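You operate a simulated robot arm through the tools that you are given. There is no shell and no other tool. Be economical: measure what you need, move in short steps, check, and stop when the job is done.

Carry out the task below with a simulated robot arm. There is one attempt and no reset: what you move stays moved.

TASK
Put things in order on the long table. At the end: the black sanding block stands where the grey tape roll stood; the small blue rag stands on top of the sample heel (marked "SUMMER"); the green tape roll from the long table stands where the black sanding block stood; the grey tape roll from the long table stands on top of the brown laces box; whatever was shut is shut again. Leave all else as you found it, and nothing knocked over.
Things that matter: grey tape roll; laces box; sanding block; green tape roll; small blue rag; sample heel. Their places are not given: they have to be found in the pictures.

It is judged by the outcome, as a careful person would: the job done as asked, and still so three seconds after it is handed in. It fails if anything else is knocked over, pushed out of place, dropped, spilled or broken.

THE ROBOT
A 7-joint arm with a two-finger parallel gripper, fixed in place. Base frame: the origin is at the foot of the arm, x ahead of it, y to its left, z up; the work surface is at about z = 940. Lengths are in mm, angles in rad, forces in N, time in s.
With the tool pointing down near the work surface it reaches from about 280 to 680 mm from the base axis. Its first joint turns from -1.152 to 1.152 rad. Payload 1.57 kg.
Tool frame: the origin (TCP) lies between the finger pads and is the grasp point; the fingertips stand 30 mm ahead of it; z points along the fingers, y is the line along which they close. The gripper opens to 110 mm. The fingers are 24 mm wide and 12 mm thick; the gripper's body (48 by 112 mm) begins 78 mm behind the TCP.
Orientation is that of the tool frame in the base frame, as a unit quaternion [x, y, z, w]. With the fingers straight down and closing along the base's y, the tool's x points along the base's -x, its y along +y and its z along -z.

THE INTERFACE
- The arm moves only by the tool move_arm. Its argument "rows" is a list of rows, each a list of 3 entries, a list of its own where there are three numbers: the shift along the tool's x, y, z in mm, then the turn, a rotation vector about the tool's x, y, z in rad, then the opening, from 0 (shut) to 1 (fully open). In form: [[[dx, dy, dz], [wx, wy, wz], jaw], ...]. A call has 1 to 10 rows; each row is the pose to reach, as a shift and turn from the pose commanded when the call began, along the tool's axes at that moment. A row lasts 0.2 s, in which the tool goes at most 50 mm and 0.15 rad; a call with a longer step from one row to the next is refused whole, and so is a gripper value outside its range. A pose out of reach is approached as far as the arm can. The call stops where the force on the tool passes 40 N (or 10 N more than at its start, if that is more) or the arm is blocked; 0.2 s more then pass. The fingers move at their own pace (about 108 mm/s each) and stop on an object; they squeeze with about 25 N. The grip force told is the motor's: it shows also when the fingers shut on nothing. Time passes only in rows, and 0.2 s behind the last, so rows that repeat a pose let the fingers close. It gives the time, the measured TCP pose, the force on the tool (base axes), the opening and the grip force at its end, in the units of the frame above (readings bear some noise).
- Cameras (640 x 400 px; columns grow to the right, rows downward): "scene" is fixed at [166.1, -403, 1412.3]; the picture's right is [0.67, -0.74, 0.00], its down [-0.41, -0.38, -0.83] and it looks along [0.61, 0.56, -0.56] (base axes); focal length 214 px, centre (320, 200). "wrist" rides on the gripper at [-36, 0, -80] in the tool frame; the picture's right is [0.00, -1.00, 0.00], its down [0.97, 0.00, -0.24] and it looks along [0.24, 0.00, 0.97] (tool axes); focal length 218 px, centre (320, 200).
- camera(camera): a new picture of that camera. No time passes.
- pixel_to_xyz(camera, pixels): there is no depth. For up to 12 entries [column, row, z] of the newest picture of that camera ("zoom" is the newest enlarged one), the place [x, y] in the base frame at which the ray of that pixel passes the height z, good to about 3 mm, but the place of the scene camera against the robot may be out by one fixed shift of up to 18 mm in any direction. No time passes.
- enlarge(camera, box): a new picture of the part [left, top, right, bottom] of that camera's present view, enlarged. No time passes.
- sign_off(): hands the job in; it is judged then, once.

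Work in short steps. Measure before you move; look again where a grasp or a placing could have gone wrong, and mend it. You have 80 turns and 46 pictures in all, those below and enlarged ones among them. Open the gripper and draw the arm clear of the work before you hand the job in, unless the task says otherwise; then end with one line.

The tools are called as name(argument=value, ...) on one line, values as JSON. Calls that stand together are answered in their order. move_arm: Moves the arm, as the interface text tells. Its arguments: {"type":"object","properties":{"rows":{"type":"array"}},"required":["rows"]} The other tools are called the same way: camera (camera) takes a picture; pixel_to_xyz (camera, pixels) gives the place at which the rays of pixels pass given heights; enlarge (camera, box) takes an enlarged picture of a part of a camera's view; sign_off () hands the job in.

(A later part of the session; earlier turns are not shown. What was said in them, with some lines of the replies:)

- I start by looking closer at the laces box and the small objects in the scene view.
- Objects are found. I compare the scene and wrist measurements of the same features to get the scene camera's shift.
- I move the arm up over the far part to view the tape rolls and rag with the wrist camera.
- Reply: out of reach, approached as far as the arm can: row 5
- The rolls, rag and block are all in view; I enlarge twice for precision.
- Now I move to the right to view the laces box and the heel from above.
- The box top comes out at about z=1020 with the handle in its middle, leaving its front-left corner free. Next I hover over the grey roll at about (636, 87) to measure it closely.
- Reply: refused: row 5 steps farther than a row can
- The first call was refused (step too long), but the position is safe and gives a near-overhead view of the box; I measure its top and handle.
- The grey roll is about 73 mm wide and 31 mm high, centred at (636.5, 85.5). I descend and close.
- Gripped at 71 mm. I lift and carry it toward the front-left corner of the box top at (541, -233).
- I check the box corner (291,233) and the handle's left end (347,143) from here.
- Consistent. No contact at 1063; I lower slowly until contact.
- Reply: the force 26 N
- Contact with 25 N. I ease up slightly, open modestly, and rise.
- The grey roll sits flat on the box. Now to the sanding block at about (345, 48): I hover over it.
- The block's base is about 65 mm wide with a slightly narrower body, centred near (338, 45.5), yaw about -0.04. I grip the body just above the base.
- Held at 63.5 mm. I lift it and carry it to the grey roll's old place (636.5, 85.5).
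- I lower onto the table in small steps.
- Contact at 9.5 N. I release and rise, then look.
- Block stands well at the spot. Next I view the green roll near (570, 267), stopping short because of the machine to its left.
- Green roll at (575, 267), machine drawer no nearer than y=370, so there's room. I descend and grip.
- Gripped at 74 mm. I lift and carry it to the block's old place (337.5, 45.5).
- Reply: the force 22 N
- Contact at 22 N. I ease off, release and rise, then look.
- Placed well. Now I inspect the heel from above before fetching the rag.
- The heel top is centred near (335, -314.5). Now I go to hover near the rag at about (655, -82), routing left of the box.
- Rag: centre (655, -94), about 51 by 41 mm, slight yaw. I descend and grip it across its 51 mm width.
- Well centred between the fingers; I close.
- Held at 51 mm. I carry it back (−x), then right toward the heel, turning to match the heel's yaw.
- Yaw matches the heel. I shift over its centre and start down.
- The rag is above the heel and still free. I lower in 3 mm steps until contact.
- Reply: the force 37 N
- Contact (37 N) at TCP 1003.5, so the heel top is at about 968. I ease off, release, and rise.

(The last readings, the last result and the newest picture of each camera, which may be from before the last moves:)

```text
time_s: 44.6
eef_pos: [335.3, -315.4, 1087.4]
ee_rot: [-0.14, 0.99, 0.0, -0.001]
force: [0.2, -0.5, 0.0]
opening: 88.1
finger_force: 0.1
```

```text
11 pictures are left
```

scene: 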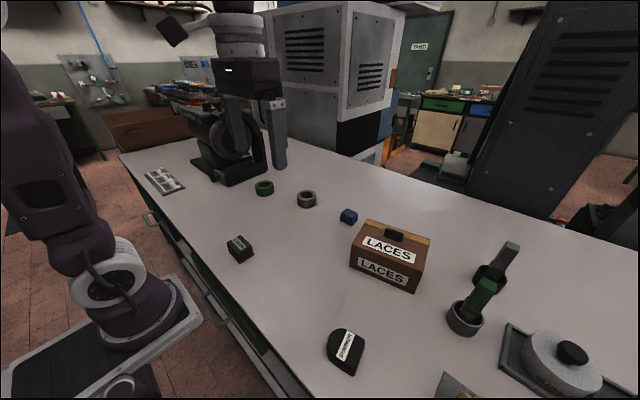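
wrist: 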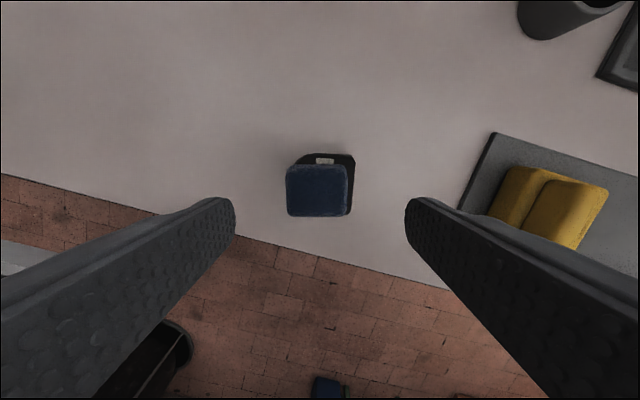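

The rag rests on the heel. I draw the arm clear upward and take a full check picture.

move_arm(rows=[[[0, 0, -45], [0, 0, 0.07], 1], [[-10, 30, -85], [0, 0, 0.14], 1], [[-20, 70, -110], [0, 0, 0.21], 1], [[-20, 110, -135], [0, 0, 0.28], 1], [[-20, 155, -155], [0, 0, 0.28], 1], [[-20, 200, -170], [0, 0, 0.28], 1], [[-20, 245, -180], [0, 0, 0.28], 1]])

camera(camera="scene")

enlarge(camera="scene", box=[300, 200, 440, 390])

camera(camera="wrist")

```text
refused: row 2 steps farther than a row can; nothing moved
```

```text
10 pictures are left
```

scene: 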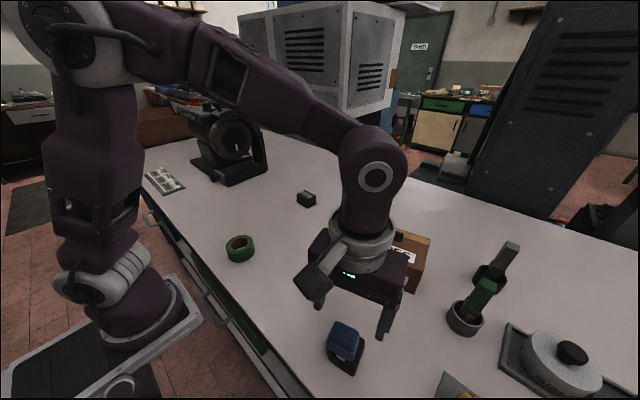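

```text
2.11 times, centred on (370, 295) of scene
```

zoom: 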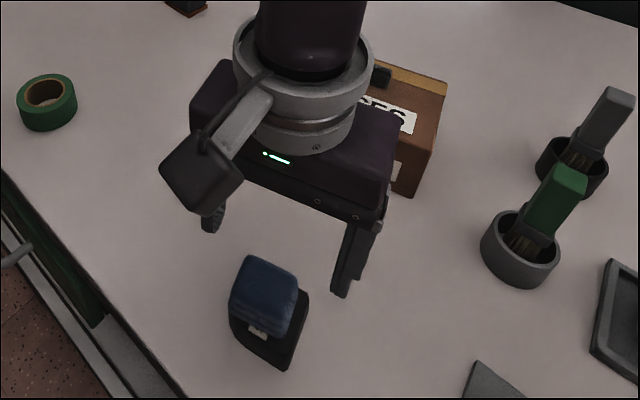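

```text
8 pictures are left
```

wrist: 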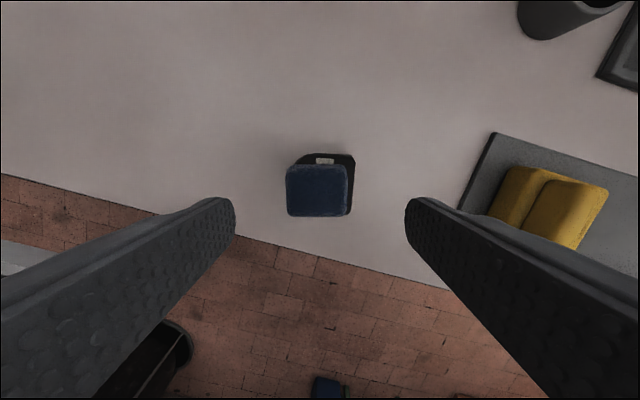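

The call was refused for too long a step; I retreat with shorter ones and look again.

move_arm(rows=[[[0, 0, -40], [0, 0, 0.07], 1], [[0, 10, -80], [0, 0, 0.14], 1], [[0, 40, -110], [0, 0, 0.21], 1], [[0, 75, -140], [0, 0, 0.28], 1], [[0, 115, -160], [0, 0, 0.28], 1], [[0, 160, -170], [0, 0, 0.28], 1], [[0, 205, -180], [0, 0, 0.28], 1], [[0, 250, -185], [0, 0, 0.28], 1]])

camera(camera="scene")

enlarge(camera="scene", box=[300, 200, 440, 390])

camera(camera="wrist")

```text
time_s: 46.4
eef_pos: [267.4, -76.0, 1271.6]
ee_rot: [0.0, 1.0, 0.0, 0.0]
force: [0.5, 0.4, -0.3]
opening: 110.2
finger_force: 0.1
```

```text
7 pictures are left
```

scene: 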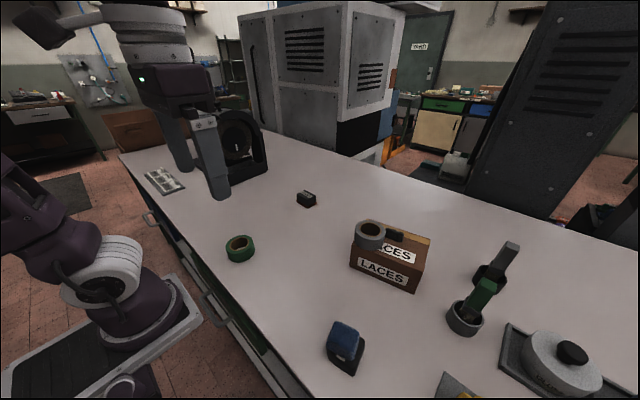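

```text
2.11 times, centred on (370, 295) of scene
```

zoom: 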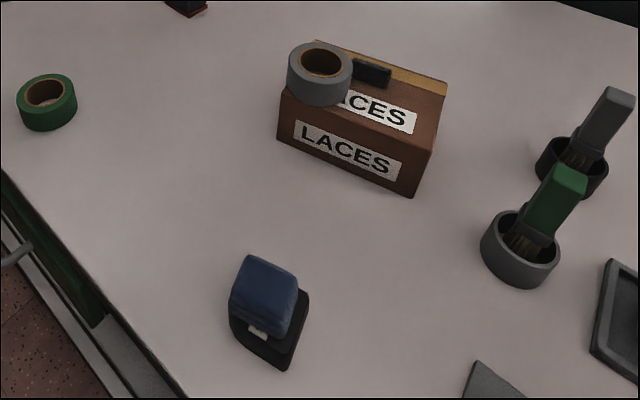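

```text
5 pictures are left
```

wrist: 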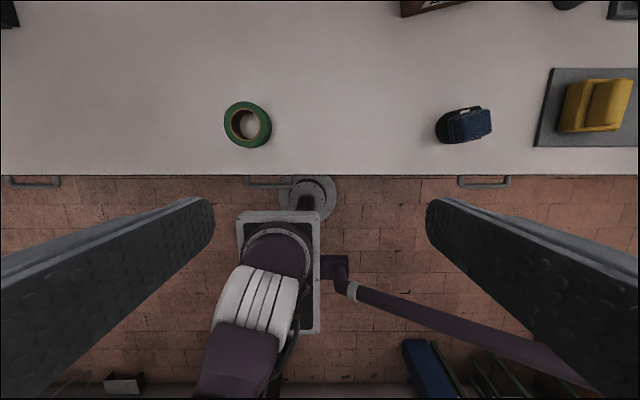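

Everything stands as asked: grey roll on the box, block and green roll in their new places, rag on the heel. Nothing was opened and the arm is clear, so I hand in.

sign_off()

```text
The job is handed in.
```

The job is done and handed in: the sanding block and green tape roll are in their new places, the grey tape roll is on the laces box (its rim about 5 mm over the front edge), and the blue rag is on the sample heel; nothing was opened, and the last pictures show nothing else moved.
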